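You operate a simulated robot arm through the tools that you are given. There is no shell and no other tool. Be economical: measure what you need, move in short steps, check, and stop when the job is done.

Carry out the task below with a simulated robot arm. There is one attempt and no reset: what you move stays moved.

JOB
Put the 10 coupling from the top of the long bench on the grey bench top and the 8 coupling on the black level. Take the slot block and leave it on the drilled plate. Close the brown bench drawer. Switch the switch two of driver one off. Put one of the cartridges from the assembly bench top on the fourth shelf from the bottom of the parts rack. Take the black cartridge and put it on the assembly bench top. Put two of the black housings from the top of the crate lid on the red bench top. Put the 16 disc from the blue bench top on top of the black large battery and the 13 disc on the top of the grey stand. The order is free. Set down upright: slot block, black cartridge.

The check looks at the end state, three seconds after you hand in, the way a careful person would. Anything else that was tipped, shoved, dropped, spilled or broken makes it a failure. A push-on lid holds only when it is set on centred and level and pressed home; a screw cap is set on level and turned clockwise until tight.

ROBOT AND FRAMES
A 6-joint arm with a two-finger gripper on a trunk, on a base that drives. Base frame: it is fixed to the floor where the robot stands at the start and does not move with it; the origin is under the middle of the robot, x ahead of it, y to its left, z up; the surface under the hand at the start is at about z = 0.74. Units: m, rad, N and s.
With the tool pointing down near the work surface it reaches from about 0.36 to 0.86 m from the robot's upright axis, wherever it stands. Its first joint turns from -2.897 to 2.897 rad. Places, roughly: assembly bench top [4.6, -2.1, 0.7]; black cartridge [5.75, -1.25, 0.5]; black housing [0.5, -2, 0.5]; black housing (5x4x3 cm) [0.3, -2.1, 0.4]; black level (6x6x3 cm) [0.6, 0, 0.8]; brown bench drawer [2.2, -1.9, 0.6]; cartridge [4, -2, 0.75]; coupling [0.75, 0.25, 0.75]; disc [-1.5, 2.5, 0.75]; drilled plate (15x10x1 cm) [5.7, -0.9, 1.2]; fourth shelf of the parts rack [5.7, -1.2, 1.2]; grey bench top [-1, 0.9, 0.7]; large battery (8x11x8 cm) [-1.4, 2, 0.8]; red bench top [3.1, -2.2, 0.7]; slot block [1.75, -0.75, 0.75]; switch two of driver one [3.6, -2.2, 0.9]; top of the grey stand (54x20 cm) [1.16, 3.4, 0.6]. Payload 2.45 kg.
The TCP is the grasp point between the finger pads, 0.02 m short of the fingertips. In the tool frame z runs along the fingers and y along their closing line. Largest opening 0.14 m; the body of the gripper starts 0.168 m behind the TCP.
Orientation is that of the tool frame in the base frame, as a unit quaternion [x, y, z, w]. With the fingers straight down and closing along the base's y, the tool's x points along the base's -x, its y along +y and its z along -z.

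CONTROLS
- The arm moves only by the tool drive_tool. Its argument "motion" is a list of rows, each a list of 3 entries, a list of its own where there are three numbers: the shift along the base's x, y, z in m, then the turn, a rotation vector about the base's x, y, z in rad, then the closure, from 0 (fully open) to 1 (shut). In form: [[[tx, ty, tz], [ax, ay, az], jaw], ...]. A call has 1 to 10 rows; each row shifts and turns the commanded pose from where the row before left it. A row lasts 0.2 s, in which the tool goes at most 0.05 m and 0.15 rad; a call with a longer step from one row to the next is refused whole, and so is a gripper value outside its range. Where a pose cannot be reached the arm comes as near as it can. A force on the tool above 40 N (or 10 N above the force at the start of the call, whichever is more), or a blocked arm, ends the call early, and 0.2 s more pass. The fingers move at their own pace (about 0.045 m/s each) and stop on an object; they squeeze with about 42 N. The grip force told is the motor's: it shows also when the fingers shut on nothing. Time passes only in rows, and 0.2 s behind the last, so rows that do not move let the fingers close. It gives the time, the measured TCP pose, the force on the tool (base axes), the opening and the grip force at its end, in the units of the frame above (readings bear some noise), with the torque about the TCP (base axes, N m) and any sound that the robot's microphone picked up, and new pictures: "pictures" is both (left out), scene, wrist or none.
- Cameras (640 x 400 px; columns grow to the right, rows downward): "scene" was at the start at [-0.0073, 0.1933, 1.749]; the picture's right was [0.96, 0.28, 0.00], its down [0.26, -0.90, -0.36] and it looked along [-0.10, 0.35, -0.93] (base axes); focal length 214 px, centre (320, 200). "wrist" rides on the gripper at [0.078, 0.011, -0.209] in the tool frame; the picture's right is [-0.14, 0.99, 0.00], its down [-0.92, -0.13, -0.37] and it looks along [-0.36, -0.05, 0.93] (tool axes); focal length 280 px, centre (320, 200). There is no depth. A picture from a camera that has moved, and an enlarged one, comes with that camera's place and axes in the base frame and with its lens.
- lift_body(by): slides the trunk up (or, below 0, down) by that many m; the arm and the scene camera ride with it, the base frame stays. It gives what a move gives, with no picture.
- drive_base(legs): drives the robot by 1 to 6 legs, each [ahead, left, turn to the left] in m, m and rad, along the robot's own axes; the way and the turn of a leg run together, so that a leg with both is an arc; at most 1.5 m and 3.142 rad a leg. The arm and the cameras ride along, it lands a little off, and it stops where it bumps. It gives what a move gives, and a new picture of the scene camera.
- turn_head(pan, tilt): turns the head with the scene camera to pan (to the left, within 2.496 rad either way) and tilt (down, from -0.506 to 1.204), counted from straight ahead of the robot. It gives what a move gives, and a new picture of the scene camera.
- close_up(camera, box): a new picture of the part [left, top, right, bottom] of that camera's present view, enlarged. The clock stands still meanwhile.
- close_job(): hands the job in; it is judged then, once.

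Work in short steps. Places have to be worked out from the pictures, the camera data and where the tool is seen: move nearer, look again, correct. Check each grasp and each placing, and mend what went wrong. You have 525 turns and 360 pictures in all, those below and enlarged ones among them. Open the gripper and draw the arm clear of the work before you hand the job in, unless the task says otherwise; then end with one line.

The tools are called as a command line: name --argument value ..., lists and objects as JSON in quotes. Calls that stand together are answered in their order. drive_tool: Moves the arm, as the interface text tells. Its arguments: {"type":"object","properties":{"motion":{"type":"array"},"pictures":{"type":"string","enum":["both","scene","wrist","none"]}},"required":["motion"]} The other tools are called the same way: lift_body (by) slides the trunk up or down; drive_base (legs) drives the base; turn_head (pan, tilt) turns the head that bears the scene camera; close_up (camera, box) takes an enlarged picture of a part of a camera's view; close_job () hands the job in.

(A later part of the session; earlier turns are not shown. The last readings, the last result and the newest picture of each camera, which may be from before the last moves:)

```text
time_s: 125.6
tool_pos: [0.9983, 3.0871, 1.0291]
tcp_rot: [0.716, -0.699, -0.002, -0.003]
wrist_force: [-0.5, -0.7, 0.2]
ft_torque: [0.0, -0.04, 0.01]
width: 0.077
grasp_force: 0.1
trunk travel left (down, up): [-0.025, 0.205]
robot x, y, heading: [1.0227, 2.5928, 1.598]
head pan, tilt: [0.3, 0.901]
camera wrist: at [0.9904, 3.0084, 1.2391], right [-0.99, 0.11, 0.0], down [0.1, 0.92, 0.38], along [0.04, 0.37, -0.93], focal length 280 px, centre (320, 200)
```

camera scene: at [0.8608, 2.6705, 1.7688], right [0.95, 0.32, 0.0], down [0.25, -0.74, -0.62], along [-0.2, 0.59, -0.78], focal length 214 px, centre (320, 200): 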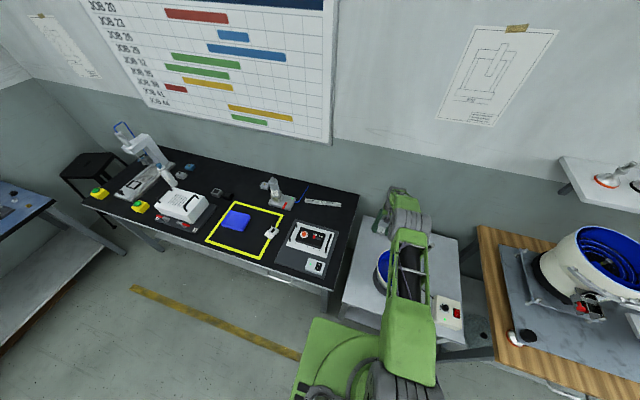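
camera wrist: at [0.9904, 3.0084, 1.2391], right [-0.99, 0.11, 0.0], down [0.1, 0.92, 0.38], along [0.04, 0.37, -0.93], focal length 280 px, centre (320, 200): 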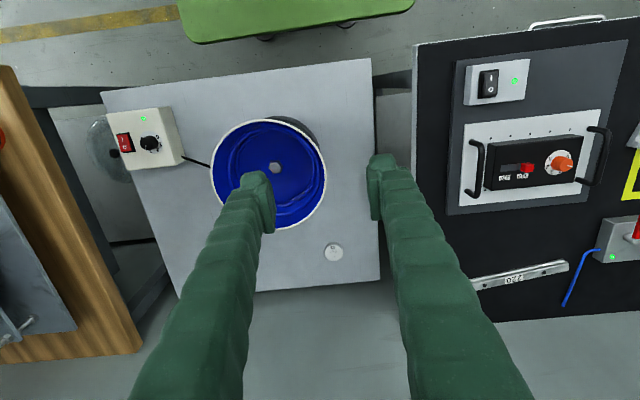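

Disc 13 placed. Drive back along the aisles to the right-hand side, heading +x.

drive_base --legs '[[-0.33, 0, 0], [0, 1.12, 0], [0, 0, -1.595]]'

```text
time_s: 141.3
tool_pos: [0.4132, 2.2506, 1.0295]
tcp_rot: [0.01, 1.0, -0.001, 0.003]
wrist_force: [-0.1, 0.4, 0.5]
ft_torque: [-0.02, 0.01, -0.03]
width: 0.0769
grasp_force: 0.1
trunk travel left (down, up): [-0.025, 0.205]
robot x, y, heading: [-0.0845, 2.2446, -0.027]
head pan, tilt: [0.3, 0.901]
camera scene: at [0.0007, 2.4054, 1.7688], right [0.27, -0.96, 0.0], down [-0.75, -0.21, -0.62], along [0.6, 0.17, -0.78], focal length 214 px, centre (320, 200)
```

scene: 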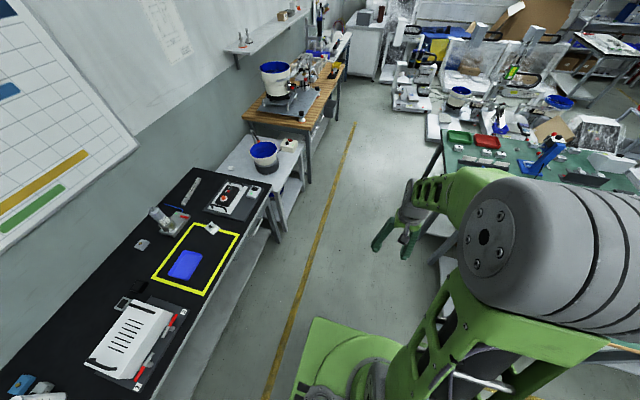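

drive_base --legs '[[0, 0, 0.025], [0, -1.2, 0], [0, -1.2, 0], [0, -1.0, 0]]'

turn_head --pan -0.3 --tilt 0.6

```text
time_s: 171.5
tool_pos: [0.4316, -1.1253, 1.0304]
tcp_rot: [-0.005, 1.0, -0.001, 0.003]
wrist_force: [0.3, -0.2, -0.7]
ft_torque: [-0.01, 0.03, 0.01]
width: 0.0769
grasp_force: 0.0
trunk travel left (down, up): [-0.025, 0.205]
robot x, y, heading: [-0.0645, -1.1471, 0.006]
head pan, tilt: [0.3, 0.901]
camera scene: at [0.0134, -0.9835, 1.7688], right [0.31, -0.95, 0.0], down [-0.75, -0.24, -0.62], along [0.59, 0.19, -0.78], focal length 214 px, centre (320, 200)
```

scene: 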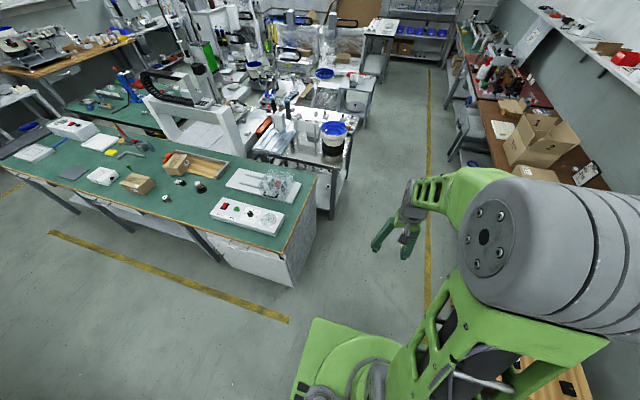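

```text
time_s: 172.5
tool_pos: [0.4318, -1.1249, 1.0296]
tcp_rot: [-0.006, 1.0, -0.001, 0.002]
wrist_force: [0.3, 0.5, -0.1]
ft_torque: [0.0, 0.0, -0.04]
width: 0.0771
grasp_force: 0.1
trunk travel left (down, up): [-0.025, 0.205]
robot x, y, heading: [-0.0659, -1.1483, 0.015]
head pan, tilt: [-0.3, 0.6]
camera scene: at [0.0262, -1.0317, 1.7935], right [-0.29, -0.96, 0.0], down [-0.54, 0.16, -0.82], along [0.79, -0.24, -0.57], focal length 214 px, centre (320, 200)
```

scene: 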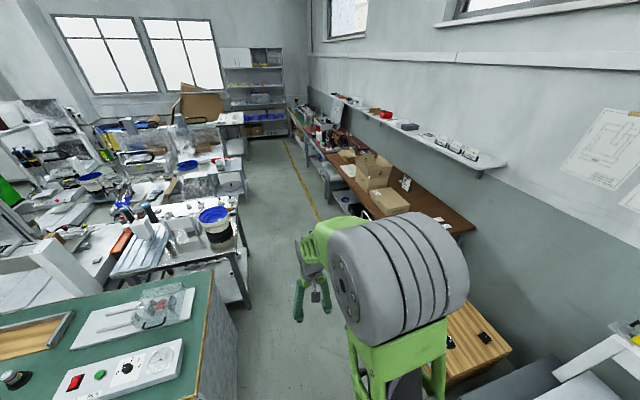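

The crate is nearby at right. Turn the base to face it (−y) and look.

drive_base --legs '[[0.3, 0.1, 0], [0, 0, -1.585]]'

turn_head --pan 0.3 --tilt 0.9

close_up --camera "wrist" --box '[0, 0, 640, 400]'

```text
time_s: 178.4
tool_pos: [0.252, -1.5417, 1.031]
tcp_rot: [0.706, 0.709, -0.002, 0.002]
wrist_force: [0.4, 0.3, 0.4]
ft_torque: [-0.02, -0.01, -0.04]
width: 0.0769
grasp_force: 0.1
trunk travel left (down, up): [-0.025, 0.205]
robot x, y, heading: [0.2401, -1.0422, -1.569]
head pan, tilt: [-0.3, 0.6]
camera scene: at [0.3476, -1.1392, 1.7936], right [-0.96, 0.29, 0.0], down [0.17, 0.54, -0.83], along [-0.24, -0.79, -0.56], focal length 214 px, centre (320, 200)
```

scene: 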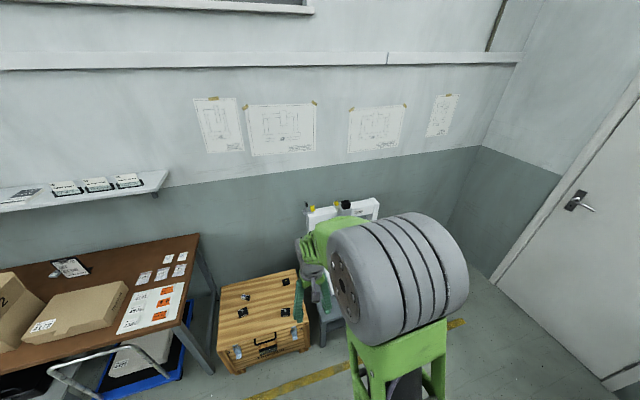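

```text
time_s: 179.4
tool_pos: [0.2525, -1.5409, 1.0306]
tcp_rot: [0.706, 0.708, -0.002, 0.001]
wrist_force: [0.1, -0.2, -0.9]
ft_torque: [0.01, -0.01, 0.01]
width: 0.0772
grasp_force: 0.1
trunk travel left (down, up): [-0.025, 0.205]
robot x, y, heading: [0.2355, -1.0456, -1.569]
head pan, tilt: [0.3, 0.901]
camera scene: at [0.3961, -1.1268, 1.7688], right [-0.96, -0.3, 0.0], down [-0.23, 0.75, -0.62], along [0.18, -0.59, -0.78], focal length 214 px, centre (320, 200)
```

scene: 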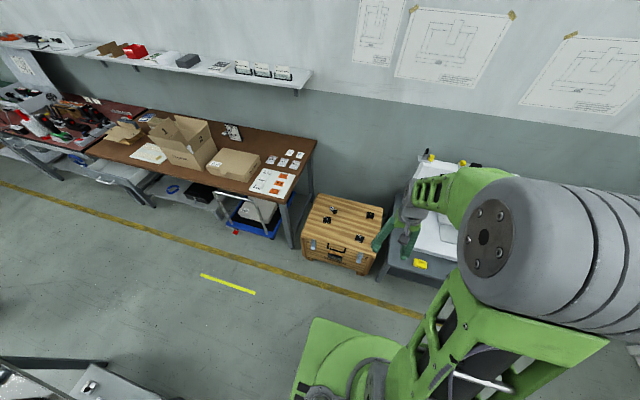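

```text
1.00 times, centred on (320, 200) of wrist (not enlarged: the box is as wide or as high as the picture)
camera zoom: at [0.2638, -1.4604, 1.2387], right [0.99, -0.13, 0.0], down [-0.12, -0.92, 0.37], along [-0.05, -0.37, -0.93], focal length 280 px, centre (320, 200)
```

zoom: 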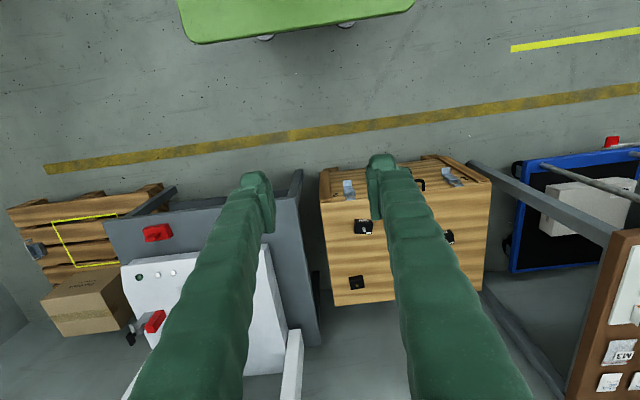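

Zoom on the crate.

close_up --camera "scene" --box '[290, 185, 410, 285]'

```text
4.00 times, centred on (350, 235) of scene
camera zoom: at [0.3961, -1.1268, 1.7688], right [-0.96, -0.3, 0.0], down [-0.23, 0.75, -0.62], along [0.18, -0.59, -0.78], focal length 858 px, centre (200, 60)
```

zoom: 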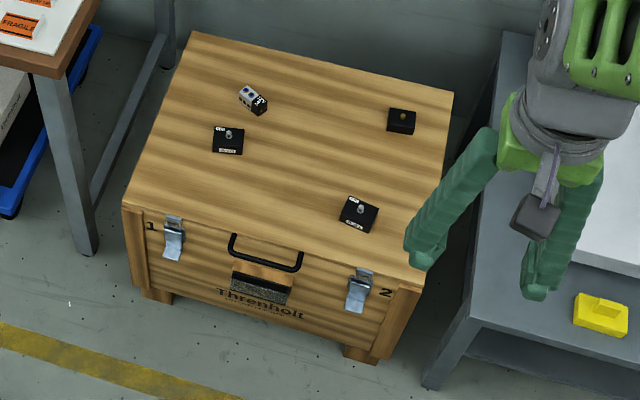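

Get closer to view the housings with the wrist camera.

drive_base --legs '[[0.2, 0.2, 0]]'

drive_tool --motion '[[[0, -0.04, -0.03], [0, 0, 0], 0], [[0, -0.04, -0.03], [0, 0, 0], 0], [[0, 0, -0.045], [0, 0, 0], 0], [[0, 0, -0.045], [0, 0, 0], 0], [[0, 0, -0.045], [0, 0, 0], 0]]' --pictures "wrist"

```text
time_s: 181.8
tool_pos: [0.4521, -1.7373, 1.0298]
tcp_rot: [0.705, 0.709, -0.002, 0.001]
wrist_force: [0.6, 0.1, -1.1]
ft_torque: [0.0, 0.01, 0.04]
width: 0.0771
grasp_force: 0.0
trunk travel left (down, up): [-0.025, 0.205]
robot x, y, heading: [0.4345, -1.2443, -1.568]
head pan, tilt: [0.3, 0.901]
camera scene: at [0.5946, -1.3239, 1.7687], right [-0.95, -0.3, 0.0], down [-0.23, 0.75, -0.62], along [0.19, -0.59, -0.78], focal length 214 px, centre (320, 200)
```

scene: 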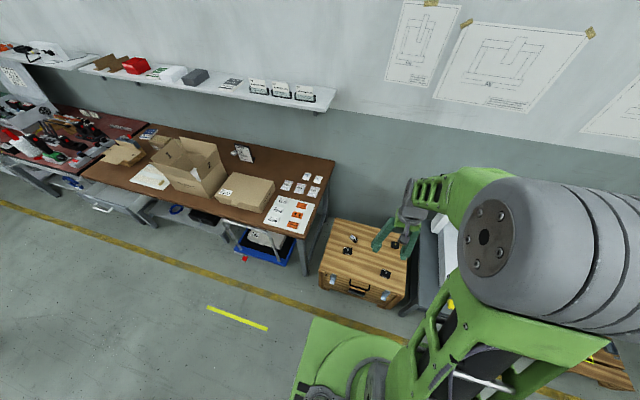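

```text
time_s: 183.0
tool_pos: [0.4516, -1.8179, 0.8346]
tcp_rot: [0.705, 0.709, -0.003, 0.001]
wrist_force: [0.0, 1.0, 0.6]
ft_torque: [-0.02, -0.01, 0.01]
width: 0.1399
grasp_force: 0.1
trunk travel left (down, up): [-0.025, 0.205]
robot x, y, heading: [0.4333, -1.2436, -1.568]
head pan, tilt: [0.3, 0.901]
camera wrist: at [0.4624, -1.7372, 1.0436], right [0.99, -0.13, 0.0], down [-0.12, -0.92, 0.37], along [-0.05, -0.37, -0.93], focal length 280 px, centre (320, 200)
```

wrist: 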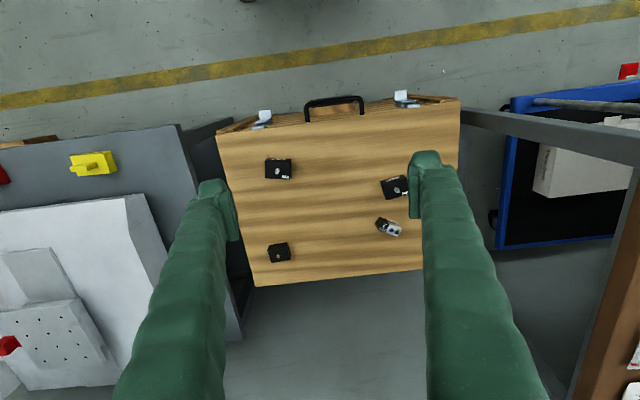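

close_up --camera "wrist" --box '[240, 145, 420, 275]'

```text
3.08 times, centred on (330, 210) of wrist
camera zoom: at [0.4624, -1.7372, 1.0436], right [0.99, -0.13, 0.0], down [-0.12, -0.92, 0.37], along [-0.05, -0.37, -0.93], focal length 863 px, centre (289, 169)
```

zoom: 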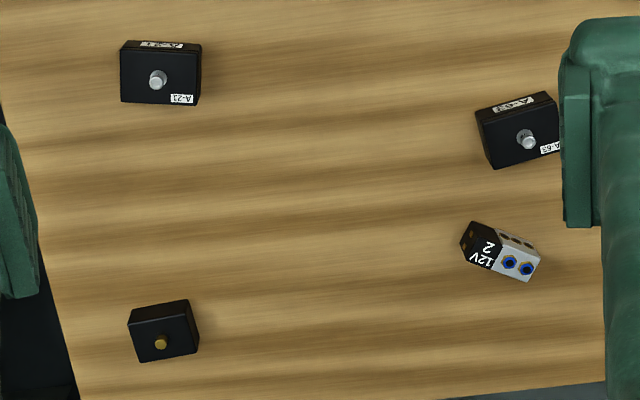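

A-21 and A-63 are the labelled housings; the unlabelled gold-stud one looks like a different, smaller part. Go over A-21 (≈(0.349,-1.892)) aligned to it.

drive_tool --motion '[[[-0.035, -0.025, 0], [0, 0, -0.065], 0.3], [[-0.035, -0.025, 0], [0, 0, -0.065], 0.3], [[-0.0325, -0.024, -0.02], [0, 0, 0], 0.3], [[0, 0, -0.045], [0, 0, 0], 0.3], [[0, 0, -0.045], [0, 0, 0], 0.3], [[0, 0, -0.045], [0, 0, 0], 0.3], [[0, 0, -0.045], [0, 0, 0], 0.3], [[0, 0, -0.03], [0, 0, 0], 0.3]]' --pictures "wrist"

```text
time_s: 184.8
tool_pos: [0.3472, -1.8933, 0.6067]
tcp_rot: [0.749, 0.662, -0.003, 0.002]
wrist_force: [0.0, 0.1, 0.5]
ft_torque: [0.0, 0.01, -0.01]
width: 0.098
grasp_force: 0.0
trunk travel left (down, up): [-0.025, 0.205]
robot x, y, heading: [0.4342, -1.242, -1.565]
head pan, tilt: [0.3, 0.901]
camera wrist: at [0.3691, -1.8139, 0.8131], right [0.97, -0.26, 0.0], down [-0.24, -0.9, 0.37], along [-0.1, -0.36, -0.93], focal length 280 px, centre (320, 200)
```

wrist: 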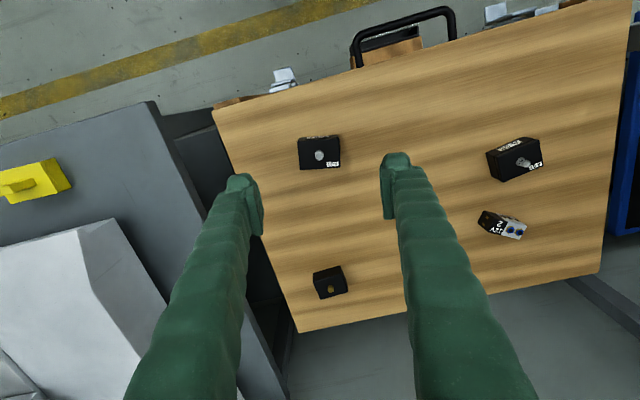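

Aligned well. Continue down to ~0.50 and view.

drive_tool --motion '[[[0, 0, -0.045], [0, 0, -0.04], 0.3], [[0, 0, -0.045], [0, 0, 0], 0.3], [[0, 0, -0.02], [0, 0, 0], 0.3], [[0, 0, 0], [0, 0, 0], 0.3]]' --pictures "wrist"

close_up --camera "scene" --box '[310, 205, 430, 305]'

```text
time_s: 185.8
tool_pos: [0.3491, -1.8921, 0.4942]
tcp_rot: [0.763, 0.646, -0.003, 0.001]
wrist_force: [0.4, -0.3, -1.2]
ft_torque: [-0.01, 0.03, 0.01]
width: 0.098
grasp_force: 0.0
trunk travel left (down, up): [-0.025, 0.205]
robot x, y, heading: [0.4316, -1.2382, -1.568]
head pan, tilt: [0.3, 0.901]
camera wrist: at [0.3732, -1.814, 0.7035], right [0.95, -0.3, 0.0], down [-0.28, -0.89, 0.37], along [-0.11, -0.36, -0.93], focal length 280 px, centre (320, 200)
```

wrist: 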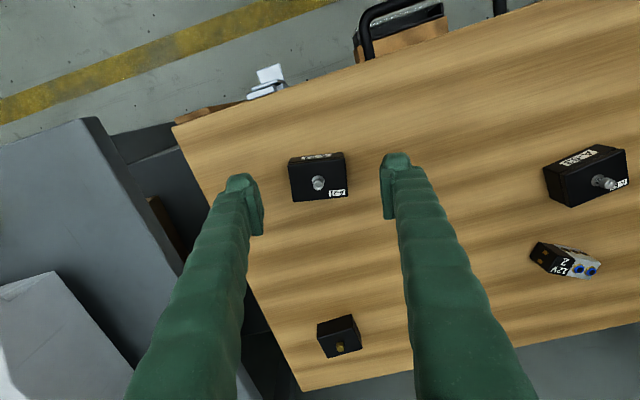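

```text
4.00 times, centred on (370, 255) of scene
camera zoom: at [0.5943, -1.3235, 1.7688], right [-0.95, -0.3, 0.0], down [-0.23, 0.75, -0.62], along [0.19, -0.59, -0.78], focal length 858 px, centre (120, -20)
```

zoom: 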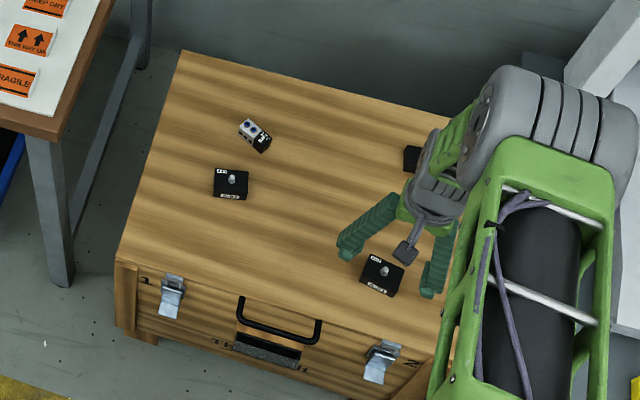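

Straddling correctly. Lower in steps until the tips touch the lid or I see enough depth.

drive_tool --motion '[[[-0.003, -0.005, -0.02], [0, 0, 0], 0.3], [[0, 0, -0.015], [0, 0, 0], 0.3], [[0, 0, -0.01], [0, 0, 0], 0.3], [[0, 0, -0.01], [0, 0, 0], 0.3], [[0, 0, 0], [0, 0, 0], 0.3]]' --pictures "wrist"

```text
time_s: 187.0
tool_pos: [0.346, -1.8969, 0.4403]
tcp_rot: [0.763, 0.646, -0.003, 0.001]
wrist_force: [-0.1, 0.2, 0.1]
ft_torque: [0.0, 0.03, -0.01]
width: 0.0978
grasp_force: 0.0
trunk travel left (down, up): [-0.025, 0.205]
robot x, y, heading: [0.436, -1.2441, -1.568]
head pan, tilt: [0.3, 0.901]
camera wrist: at [0.3702, -1.8195, 0.6487], right [0.95, -0.3, 0.0], down [-0.28, -0.89, 0.37], along [-0.11, -0.36, -0.93], focal length 280 px, centre (320, 200)
```

wrist: 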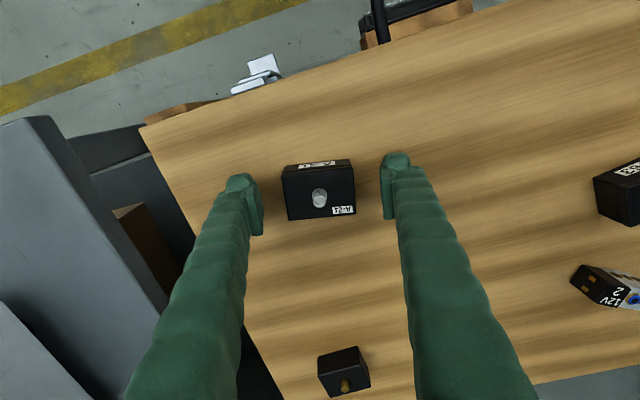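

Box top is about at TCP height 0.44; lower 14 mm and grip.

drive_tool --motion '[[[0, 0, -0.008], [0, 0, 0], 0.3], [[0, 0, -0.006], [0, 0, 0], 0.35], [[0, 0, 0], [0, 0, 0], 0.5], [[0, 0, 0], [0, 0, 0], 1], [[0, 0, 0], [0, 0, 0], 1], [[0, 0, 0], [0, 0, 0], 1], [[0, 0, 0], [0, 0, 0], 1]]' --pictures "wrist"

```text
time_s: 187.8
tool_pos: [0.3482, -1.8993, 0.4302]
tcp_rot: [0.762, 0.647, -0.003, 0.002]
wrist_force: [12.4, 4.3, 37.7]
ft_torque: [0.19, -1.35, -0.01]
width: 0.0755
grasp_force: 12.3
trunk travel left (down, up): [-0.025, 0.205]
robot x, y, heading: [0.4342, -1.2442, -1.569]
head pan, tilt: [0.3, 0.901]
stopped in row 3: the force on the tool passed its limit at 43 N (the readings are from after the stop); the commanded pose is now the measured one
camera wrist: at [0.3726, -1.8208, 0.6396], right [0.96, -0.3, 0.0], down [-0.27, -0.89, 0.38], along [-0.11, -0.36, -0.93], focal length 280 px, centre (320, 200)
```

wrist: 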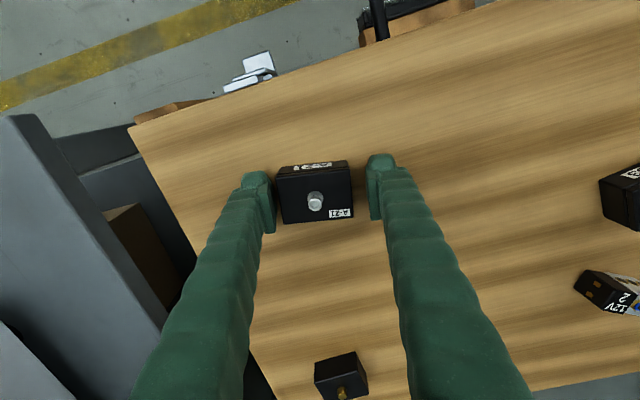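

Tips touched the lid (z≈0.41). Raise 3 mm and close.

drive_tool --motion '[[[-0.003, 0.001, 0.004], [0, 0, 0], 0.45], [[0, 0, 0], [0, 0, 0], 1], [[0, 0, 0], [0, 0, 0], 1], [[0, 0, 0], [0, 0, 0], 1], [[0, 0, 0], [0, 0, 0], 1]]' --pictures "none"

```text
time_s: 188.9
tool_pos: [0.344, -1.8964, 0.4315]
tcp_rot: [0.763, 0.646, -0.001, 0.001]
wrist_force: [5.1, -0.1, 12.6]
ft_torque: [-0.01, -0.36, -0.02]
width: 0.0546
grasp_force: 42.1
trunk travel left (down, up): [-0.025, 0.205]
robot x, y, heading: [0.4384, -1.2439, -1.57]
head pan, tilt: [0.3, 0.901]
```

Gripped (5.5 cm). Lift up.

drive_tool --motion '[[[0, 0, 0.03], [0, 0, 0], 1], [[0, 0, 0.045], [0, 0, 0], 1], [[0, 0, 0.045], [0, 0, 0], 1], [[0, 0, 0.045], [0, 0, 0], 1], [[0, 0, 0.045], [0, 0, 0], 1], [[0, 0, 0.045], [0, 0, 0], 1], [[0, 0, 0.045], [0, 0, 0], 1], [[0, 0, 0.045], [0, 0, 0], 1], [[0, 0, 0.045], [0, 0, 0], 1], [[0, 0, 0.045], [0, 0, 0], 1]]' --pictures "none"

drive_tool --motion '[[[0, 0, 0.045], [0, 0, 0], 1], [[0, 0, 0.045], [0, 0, 0], 1], [[0, 0, 0.045], [0, 0, 0], 1], [[0.02, 0.04, 0.02], [0, 0, 0], 1], [[0.02, 0.04, 0.0], [0, 0, 0], 1], [[0.02, 0.04, 0.0], [0, 0, 0], 1], [[0.01, 0.03, 0.0], [0, 0, 0], 1]]' --pictures "wrist"

```text
time_s: 191.2
tool_pos: [0.344, -1.8951, 0.8679]
tcp_rot: [0.763, 0.647, -0.002, 0.0]
wrist_force: [0.3, -0.6, -0.6]
ft_torque: [-0.04, 0.0, -0.02]
width: 0.0546
grasp_force: 42.2
trunk travel left (down, up): [-0.025, 0.205]
robot x, y, heading: [0.4349, -1.2377, -1.565]
head pan, tilt: [0.3, 0.901]
```

```text
time_s: 192.8
tool_pos: [0.4125, -1.746, 1.0224]
tcp_rot: [0.763, 0.647, -0.002, 0.002]
wrist_force: [-0.4, 0.0, -0.4]
ft_torque: [-0.01, 0.03, 0.0]
width: 0.0545
grasp_force: 42.2
trunk travel left (down, up): [-0.025, 0.205]
robot x, y, heading: [0.4322, -1.242, -1.57]
head pan, tilt: [0.3, 0.901]
camera wrist: at [0.4376, -1.6687, 1.2303], right [0.95, -0.3, 0.0], down [-0.28, -0.89, 0.37], along [-0.11, -0.36, -0.93], focal length 280 px, centre (320, 200)
```

wrist: 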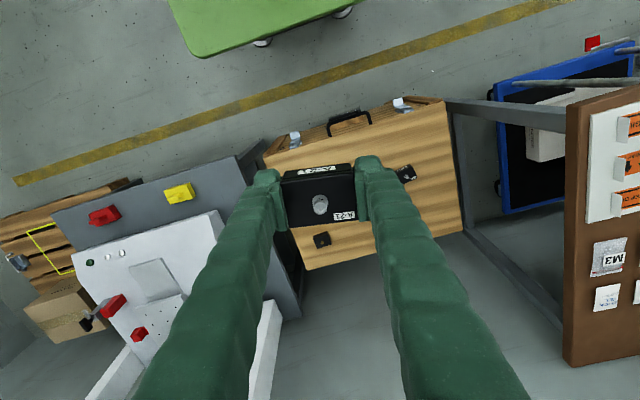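

Carry A-21 along the aisle toward the red bench (x≈3.1).

drive_base --legs '[[0, 1.3, 0], [0, 1.3, 0]]'

close_up --camera "wrist" --box '[0, 0, 640, 400]'

```text
time_s: 215.7
tool_pos: [3.0271, -1.7564, 1.0217]
tcp_rot: [0.766, 0.643, -0.001, 0.001]
wrist_force: [0.6, -0.8, 0.4]
ft_torque: [0.0, 0.01, 0.04]
width: 0.0545
grasp_force: 42.3
trunk travel left (down, up): [-0.025, 0.205]
robot x, y, heading: [3.0487, -1.2496, -1.577]
head pan, tilt: [0.3, 0.901]
camera scene: at [3.2116, -1.3342, 1.7688], right [-0.96, -0.29, 0.0], down [-0.23, 0.75, -0.62], along [0.18, -0.59, -0.78], focal length 214 px, centre (320, 200)
```

scene: 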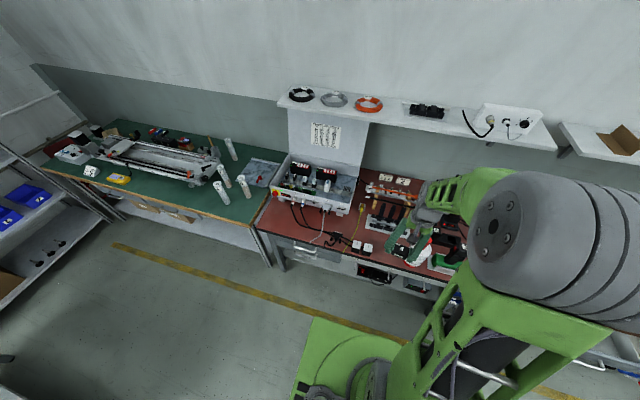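

```text
1.00 times, centred on (320, 200) of wrist (not enlarged: the box is as wide or as high as the picture)
camera zoom: at [3.0521, -1.6795, 1.2301], right [0.95, -0.3, 0.0], down [-0.28, -0.88, 0.37], along [-0.11, -0.35, -0.93], focal length 280 px, centre (320, 200)
```

zoom: 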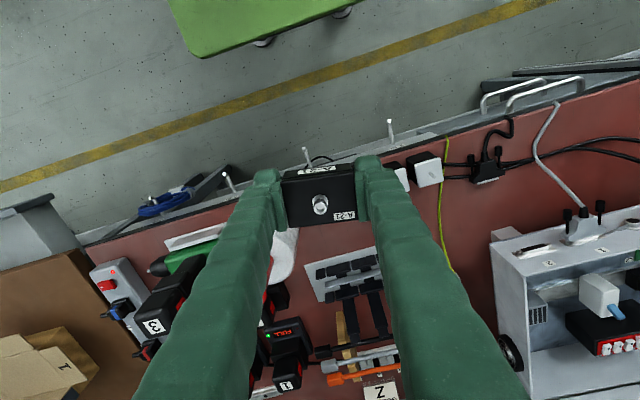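

Zoom to find free space on the red bench.

close_up --camera "scene" --box '[240, 150, 480, 300]'

close_up --camera "wrist" --box '[390, 110, 640, 290]'

```text
2.67 times, centred on (360, 225) of scene
camera zoom: at [3.2116, -1.3342, 1.7688], right [-0.96, -0.29, 0.0], down [-0.23, 0.75, -0.62], along [0.18, -0.59, -0.78], focal length 572 px, centre (213, 133)
```

zoom: 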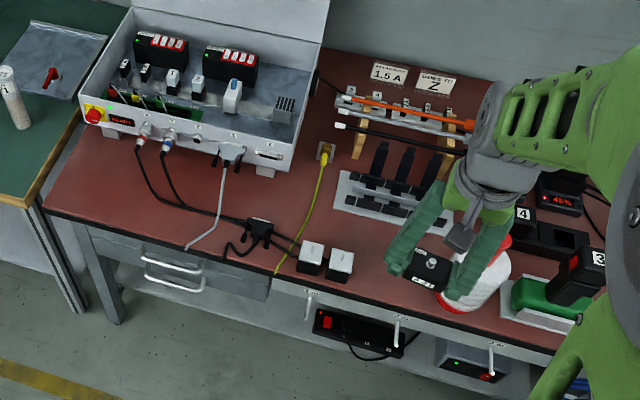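

```text
2.22 times, centred on (515, 200) of wrist
camera zoom: at [3.0521, -1.6795, 1.2301], right [0.95, -0.3, 0.0], down [-0.28, -0.88, 0.37], along [-0.11, -0.35, -0.93], focal length 623 px, centre (-113, 200)
```

zoom: 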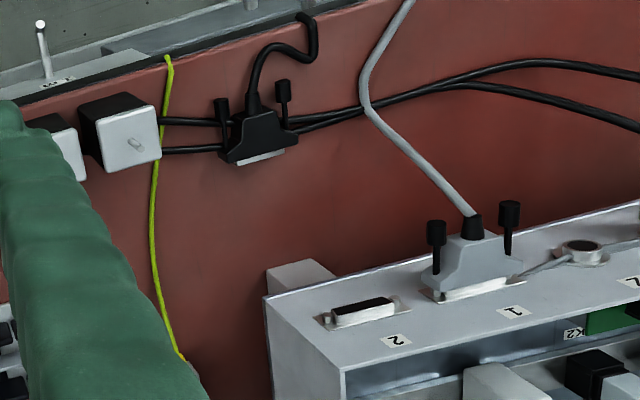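

Free spots exist; get a better view by moving the tool toward x≈3.25.

drive_tool --motion '[[[0.04, 0, 0.01], [0, 0, 0.05], 1], [[0.04, 0, 0.01], [0, 0, 0.05], 1], [[0.04, 0, 0], [0, 0, 0.05], 1], [[0.04, -0.01, 0], [0, 0, 0.03], 1], [[0.04, -0.01, 0], [0, 0, 0], 1], [[0.03, -0.01, 0], [0, 0, 0], 1]]' --pictures "wrist"

```text
time_s: 217.1
tool_pos: [3.2574, -1.7869, 1.0405]
tcp_rot: [0.704, 0.71, -0.003, 0.001]
wrist_force: [0.9, 0.3, -0.2]
ft_torque: [0.02, 0.03, 0.02]
width: 0.0545
grasp_force: 42.1
trunk travel left (down, up): [-0.025, 0.205]
robot x, y, heading: [3.0503, -1.2525, -1.572]
head pan, tilt: [0.3, 0.901]
camera wrist: at [3.2692, -1.7063, 1.2494], right [0.99, -0.13, 0.0], down [-0.12, -0.92, 0.37], along [-0.05, -0.37, -0.93], focal length 280 px, centre (320, 200)
```

wrist: 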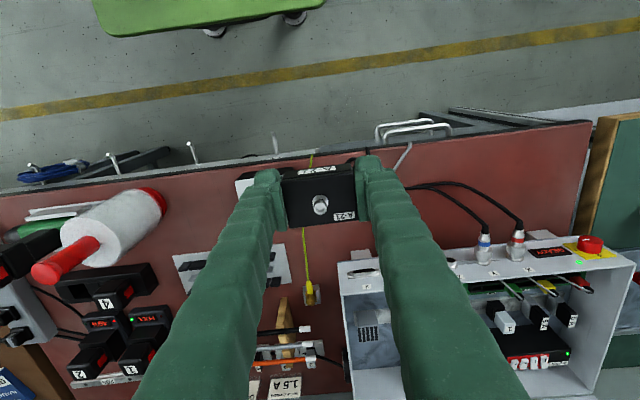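

The bench's front-left corner (x 3.5–3.7, y≈-1.9) is clear. Drive 0.45 m further.

drive_base --legs '[[0, 0.45, 0]]'

close_up --camera "wrist" --box '[0, 0, 640, 400]'

```text
time_s: 221.6
tool_pos: [3.7064, -1.7889, 1.0415]
tcp_rot: [0.704, 0.71, -0.002, 0.001]
wrist_force: [0.2, 0.2, -1.1]
ft_torque: [-0.02, 0.02, 0.0]
width: 0.0544
grasp_force: 42.0
trunk travel left (down, up): [-0.025, 0.205]
robot x, y, heading: [3.5008, -1.2505, -1.574]
head pan, tilt: [0.3, 0.901]
camera scene: at [3.6608, -1.3361, 1.7688], right [-0.96, -0.29, 0.0], down [-0.23, 0.75, -0.62], along [0.18, -0.59, -0.78], focal length 214 px, centre (320, 200)
```

scene: 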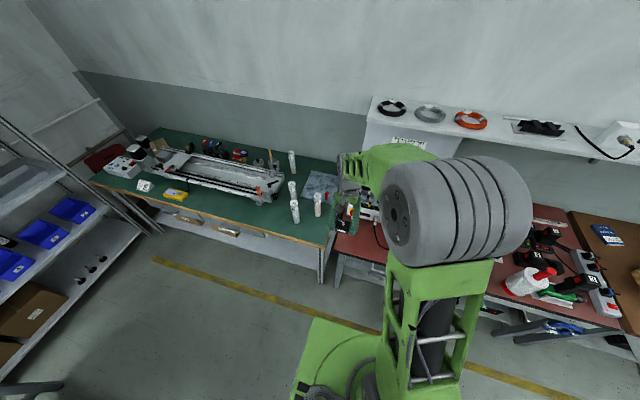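

```text
1.00 times, centred on (320, 200) of wrist (not enlarged: the box is as wide or as high as the picture)
camera zoom: at [3.7172, -1.7082, 1.2496], right [0.99, -0.13, 0.0], down [-0.12, -0.92, 0.37], along [-0.05, -0.37, -0.93], focal length 280 px, centre (320, 200)
```

zoom: 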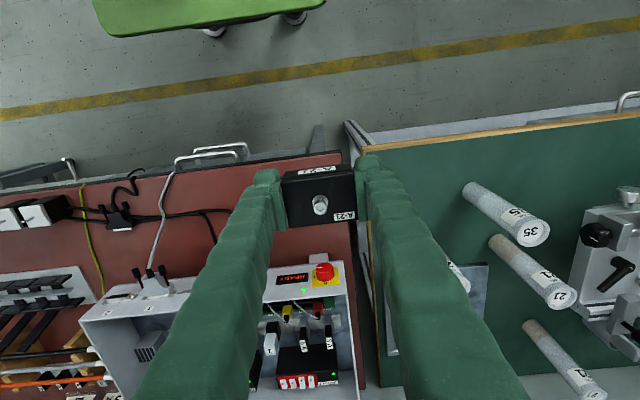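

Place A-21 at (3.665, -1.895). Move over and descend.

drive_tool --motion '[[[-0.014, -0.035, 0], [0, 0, 0], 1], [[-0.014, -0.035, 0], [0, 0, 0], 1], [[-0.0134, -0.036, 0], [0, 0, 0], 1], [[0, 0, -0.045], [0, 0, 0], 1], [[0, 0, -0.045], [0, 0, 0], 1], [[0, 0, -0.045], [0, 0, 0], 1], [[0, 0, -0.04], [0, 0, 0], 1], [[0, 0, 0], [0, 0, 0], 1]]' --pictures "wrist"

```text
time_s: 223.4
tool_pos: [3.664, -1.8953, 0.8661]
tcp_rot: [0.704, 0.711, -0.003, 0.0]
wrist_force: [-0.2, -0.8, -0.6]
ft_torque: [0.0, 0.0, 0.01]
width: 0.0548
grasp_force: 41.5
trunk travel left (down, up): [-0.025, 0.205]
robot x, y, heading: [3.5021, -1.2508, -1.571]
head pan, tilt: [0.3, 0.901]
camera wrist: at [3.6759, -1.8155, 1.0748], right [0.99, -0.13, 0.0], down [-0.12, -0.92, 0.37], along [-0.05, -0.37, -0.93], focal length 280 px, centre (320, 200)
```

wrist: 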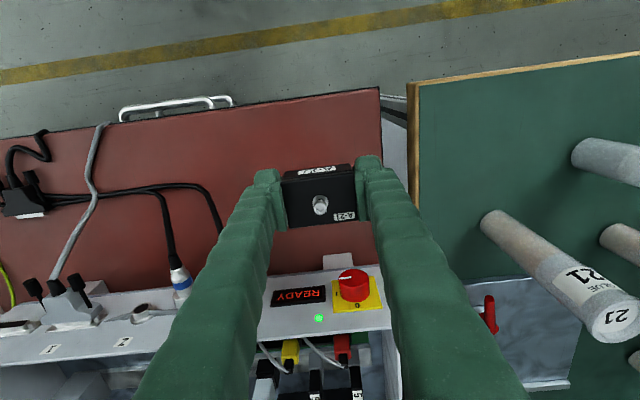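

Clear. Lower to contact (~0.762).

drive_tool --motion '[[[0, 0.005, -0.045], [0, 0, 0], 1], [[0, 0, -0.04], [0, 0, 0], 1], [[0, 0, -0.01], [0, 0, 0], 1], [[0, 0, -0.003], [0, 0, 0], 1], [[0, 0, -0.003], [0, 0, 0], 1], [[0, 0, -0.003], [0, 0, 0], 1], [[0, 0, -0.003], [0, 0, 0], 1], [[0, 0, -0.003], [0, 0, 0], 1]]' --pictures "none"

```text
time_s: 225.2
tool_pos: [3.6651, -1.8899, 0.7594]
tcp_rot: [0.704, 0.71, -0.002, 0.003]
wrist_force: [-0.1, 5.4, 28.9]
ft_torque: [0.37, -0.01, -0.02]
width: 0.0545
grasp_force: 42.3
trunk travel left (down, up): [-0.025, 0.205]
robot x, y, heading: [3.5046, -1.2575, -1.573]
head pan, tilt: [0.3, 0.901]
```

Contact at 0.759. Release and rise.

drive_tool --motion '[[[0, 0, 0.002], [0, 0, 0], 1], [[0, 0, 0], [0, 0, 0], 0.52], [[0, 0, 0], [0, 0, 0], 0.48], [[0, 0, 0], [0, 0, 0], 0.45], [[0, 0, 0.03], [0, 0, 0], 0.45], [[0, 0, 0.045], [0, 0, 0], 0.45], [[0, 0, 0.045], [0, 0, 0], 0.45], [[0, 0, 0.045], [0, 0, 0], 0.45], [[0, 0.03, 0.035], [0, 0, 0], 0.45], [[0, 0.04, 0.02], [0, 0, 0], 0.45]]' --pictures "wrist"

```text
time_s: 227.4
tool_pos: [3.6646, -1.8172, 0.9789]
tcp_rot: [0.704, 0.711, -0.002, 0.0]
wrist_force: [0.5, 0.0, 0.0]
ft_torque: [-0.03, -0.04, 0.02]
width: 0.0769
grasp_force: 0.0
trunk travel left (down, up): [-0.025, 0.205]
robot x, y, heading: [3.4991, -1.2537, -1.573]
head pan, tilt: [0.3, 0.901]
camera wrist: at [3.6758, -1.737, 1.1876], right [0.99, -0.13, 0.0], down [-0.12, -0.92, 0.37], along [-0.05, -0.37, -0.93], focal length 280 px, centre (320, 200)
```

wrist: 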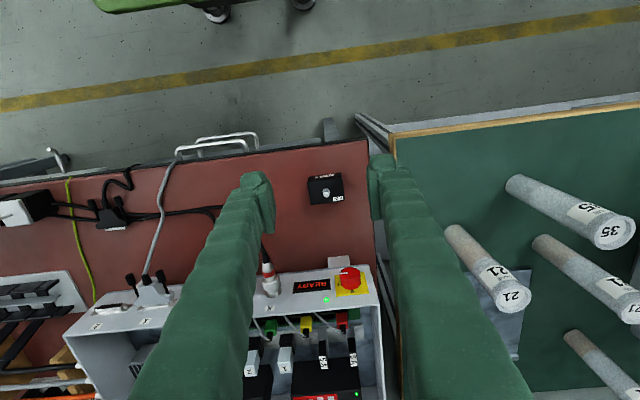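

A-21 is on the red bench. While here, inspect driver one's switches.

drive_tool --motion '[[[0, 0, 0.045], [0, 0, 0], 0.1], [[-0.02, -0.01, 0.04], [0, 0, 0], 0], [[-0.045, -0.02, 0], [0, 0, 0], 0], [[-0.045, -0.02, 0], [0, 0, 0], 0], [[0, 0, 0], [0, 0, 0], 0]]' --pictures "wrist"

close_up --camera "wrist" --box '[180, 200, 460, 400]'

```text
time_s: 228.6
tool_pos: [3.5545, -1.8698, 1.0621]
tcp_rot: [0.704, 0.71, -0.002, 0.0]
wrist_force: [0.8, 0.7, 0.3]
ft_torque: [-0.01, -0.01, 0.01]
width: 0.1399
grasp_force: 0.1
trunk travel left (down, up): [-0.025, 0.205]
robot x, y, heading: [3.5022, -1.2518, -1.574]
head pan, tilt: [0.3, 0.901]
camera wrist: at [3.5651, -1.7888, 1.2719], right [0.99, -0.13, 0.0], down [-0.12, -0.92, 0.37], along [-0.05, -0.37, -0.93], focal length 280 px, centre (320, 200)
```

wrist: 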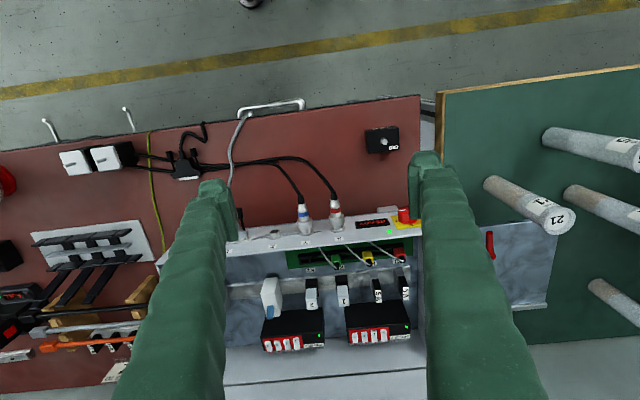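

```text
2.00 times, centred on (320, 300) of wrist
camera zoom: at [3.5651, -1.7888, 1.2719], right [0.99, -0.13, 0.0], down [-0.12, -0.92, 0.37], along [-0.05, -0.37, -0.93], focal length 561 px, centre (320, 0)
```

zoom: 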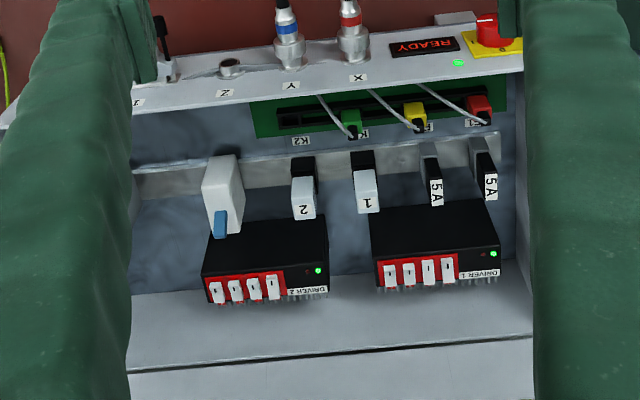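

Zoom closer on driver 1's panel from both cameras.

close_up --camera "wrist" --box '[340, 285, 430, 350]'

turn_head --pan 0.0 --tilt 0.75

```text
6.15 times, centred on (385, 318) of wrist
camera zoom: at [3.5651, -1.7888, 1.2719], right [0.99, -0.13, 0.0], down [-0.12, -0.92, 0.37], along [-0.05, -0.37, -0.93], focal length 1726 px, centre (-80, -523)
```

zoom: 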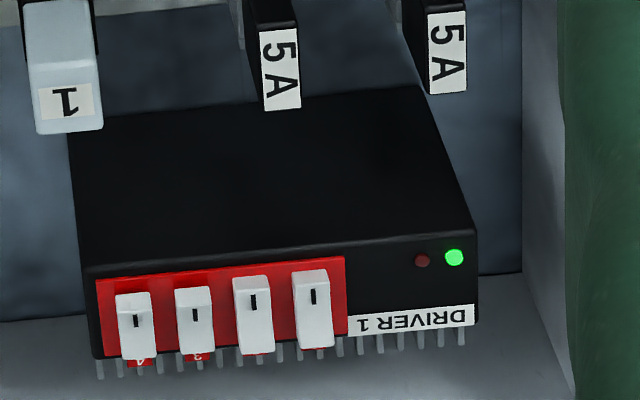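

```text
time_s: 229.4
tool_pos: [3.5533, -1.8682, 1.0628]
tcp_rot: [0.704, 0.71, -0.002, 0.0]
wrist_force: [-0.2, -0.5, 0.2]
ft_torque: [0.0, 0.02, 0.03]
width: 0.1402
grasp_force: 0.0
trunk travel left (down, up): [-0.025, 0.205]
robot x, y, heading: [3.4991, -1.2574, -1.575]
head pan, tilt: [0.0, 0.75]
camera scene: at [3.6383, -1.3468, 1.7807], right [-1.0, 0.0, 0.0], down [0.0, 0.68, -0.73], along [0.0, -0.73, -0.68], focal length 214 px, centre (320, 200)
```

scene: 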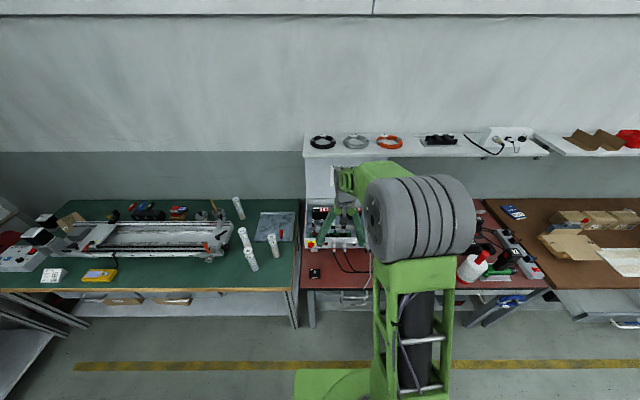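

close_up --camera "scene" --box '[295, 190, 375, 250]'

```text
6.67 times, centred on (335, 220) of scene
camera zoom: at [3.6383, -1.3468, 1.7807], right [-1.0, 0.0, 0.0], down [0.0, 0.68, -0.73], along [0.0, -0.73, -0.68], focal length 1430 px, centre (220, 67)
```

zoom: 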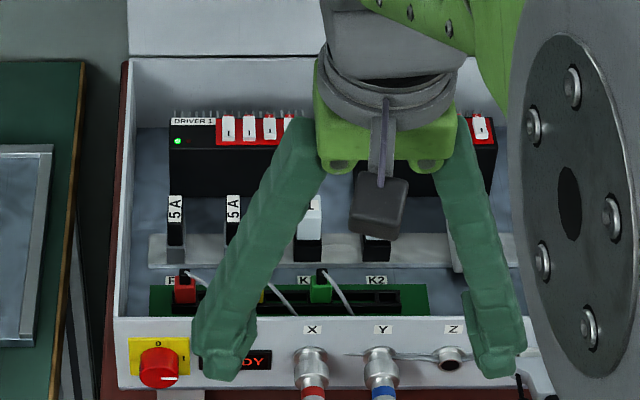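

Driver 1's top face carries the switches. Move the arm aside to see their state.

drive_tool --motion '[[[0.045, 0.01, 0.01], [0, 0, 0], 0.4], [[0.045, 0.01, 0.01], [0, 0, 0], 0.6], [[0.045, 0.01, 0.01], [0, 0, 0], 0.8], [[0.045, 0.01, 0.01], [0, 0, 0], 1], [[0.045, 0.01, 0], [0, 0, 0], 1], [[0.045, 0.01, 0], [0, 0, 0], 1], [[0.03, 0.03, 0], [0, 0, 0], 1]]' --pictures "none"

close_up --camera "scene" --box '[310, 195, 350, 225]'

```text
time_s: 231.0
tool_pos: [3.8542, -1.7768, 1.1028]
tcp_rot: [0.704, 0.71, -0.003, 0.001]
wrist_force: [0.0, -0.3, 0.0]
ft_torque: [-0.01, 0.03, 0.01]
width: 0.0015
grasp_force: 0.0
trunk travel left (down, up): [-0.025, 0.205]
robot x, y, heading: [3.5002, -1.2523, -1.571]
head pan, tilt: [0.0, 0.75]
```

```text
13.33 times, centred on (330, 210) of scene
camera zoom: at [3.6386, -1.3462, 1.7808], right [-1.0, 0.0, 0.0], down [0.0, 0.68, -0.73], along [0.0, -0.73, -0.68], focal length 2860 px, centre (187, 67)
```

zoom: 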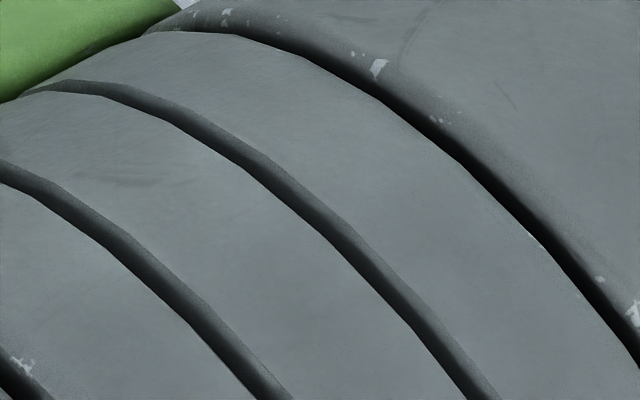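

The elbow blocks; swing the tool to the −x side instead.

drive_tool --motion '[[[-0.049, 0, 0], [0, 0, 0], 1], [[-0.049, 0, 0], [0, 0, 0], 1], [[-0.049, 0, 0], [0, 0, 0], 1], [[-0.049, 0, 0], [0, 0, 0], 1], [[-0.049, 0, 0], [0, 0, 0], 1], [[-0.049, 0, 0], [0, 0, 0], 1], [[-0.049, 0, 0], [0, 0, 0], 1], [[-0.049, 0, 0], [0, 0, 0], 1], [[-0.049, 0, 0], [0, 0, 0], 1], [[-0.049, 0, 0], [0, 0, 0], 1]]' --pictures "none"

close_up --camera "scene" --box '[300, 190, 370, 243]'

```text
time_s: 233.2
tool_pos: [3.3627, -1.7794, 1.1026]
tcp_rot: [0.704, 0.711, 0.0, 0.001]
wrist_force: [0.3, 1.1, 0.3]
ft_torque: [0.0, -0.02, -0.02]
width: 0.0003
grasp_force: 29.4
trunk travel left (down, up): [-0.025, 0.205]
robot x, y, heading: [3.5, -1.2513, -1.574]
head pan, tilt: [0.0, 0.75]
```

```text
7.55 times, centred on (335, 216) of scene
camera zoom: at [3.6376, -1.3469, 1.7807], right [-1.0, 0.0, 0.0], down [0.0, 0.68, -0.73], along [0.0, -0.73, -0.68], focal length 1619 px, centre (207, 76)
```

zoom: 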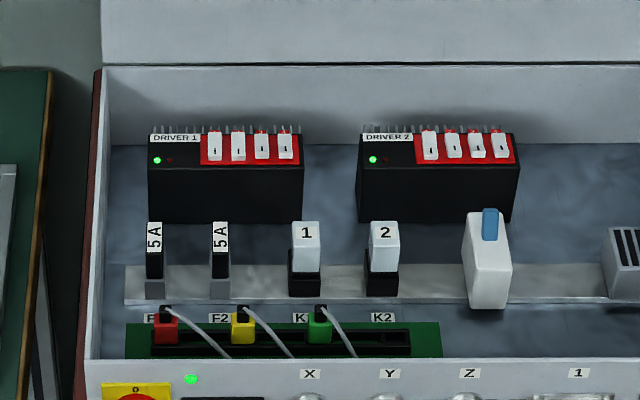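

close_up --camera "scene" --box '[314, 200, 336, 216]'

close_up --camera "scene" --box '[336, 200, 368, 220]'

```text
16.00 times, centred on (325, 208) of scene
camera zoom: at [3.6376, -1.3469, 1.7807], right [-1.0, 0.0, 0.0], down [0.0, 0.68, -0.73], along [0.0, -0.73, -0.68], focal length 3432 px, centre (240, 72)
```

zoom: 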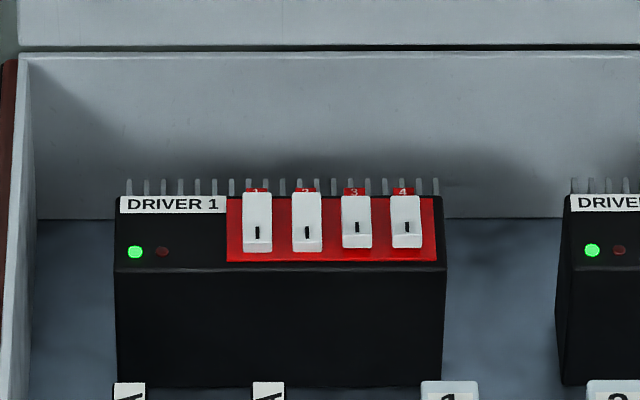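

```text
16.00 times, centred on (352, 210) of scene
camera zoom: at [3.6376, -1.3469, 1.7807], right [-1.0, 0.0, 0.0], down [0.0, 0.68, -0.73], along [0.0, -0.73, -0.68], focal length 3432 px, centre (-192, 40)
```

zoom: 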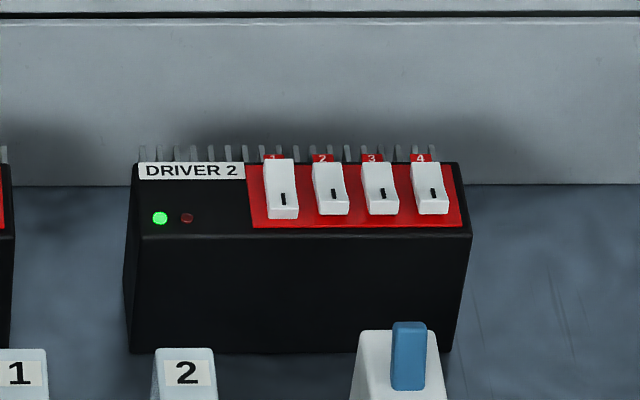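

Rockers: 1 and 2 are pressed at the near "|" end (on), 3 and 4 are off. To switch 2 off I must press its far end. Bring the wrist camera closer to measure it.

drive_tool --motion '[[[0.04, -0.02, 0], [0, 0, 0], 0.58], [[0.04, -0.02, 0], [0, 0, 0], 0.58], [[0.04, -0.025, 0], [0, 0, 0], 0.58], [[0.04, -0.025, 0], [0, 0, 0], 0.58], [[0.04, -0.025, 0], [0, 0, 0], 0.58], [[0.01, -0.045, 0], [0, 0, 0], 0.58], [[0, 0, 0], [0, 0, 0], 0.58]]' --pictures "none"

close_up --camera "wrist" --box '[200, 100, 440, 250]'

```text
time_s: 234.8
tool_pos: [3.5759, -1.9417, 1.1031]
tcp_rot: [0.704, 0.71, -0.001, 0.0]
wrist_force: [0.7, -0.3, -0.5]
ft_torque: [0.02, -0.01, 0.0]
width: 0.0589
grasp_force: 0.0
trunk travel left (down, up): [-0.025, 0.205]
robot x, y, heading: [3.4993, -1.2543, -1.571]
head pan, tilt: [0.0, 0.75]
```

```text
2.67 times, centred on (320, 175) of wrist
camera zoom: at [3.5862, -1.8604, 1.3118], right [0.99, -0.13, 0.0], down [-0.12, -0.92, 0.37], along [-0.05, -0.37, -0.93], focal length 748 px, centre (320, 267)
```

zoom: 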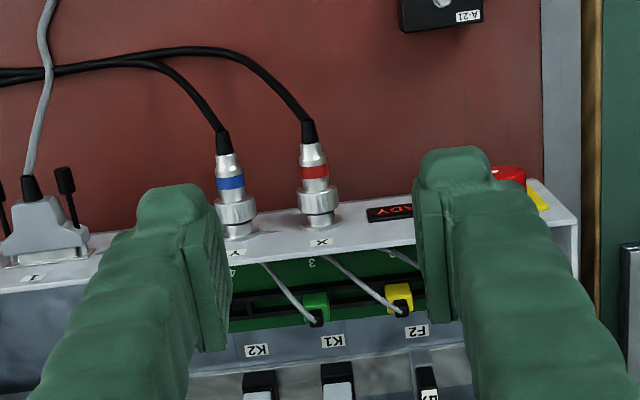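

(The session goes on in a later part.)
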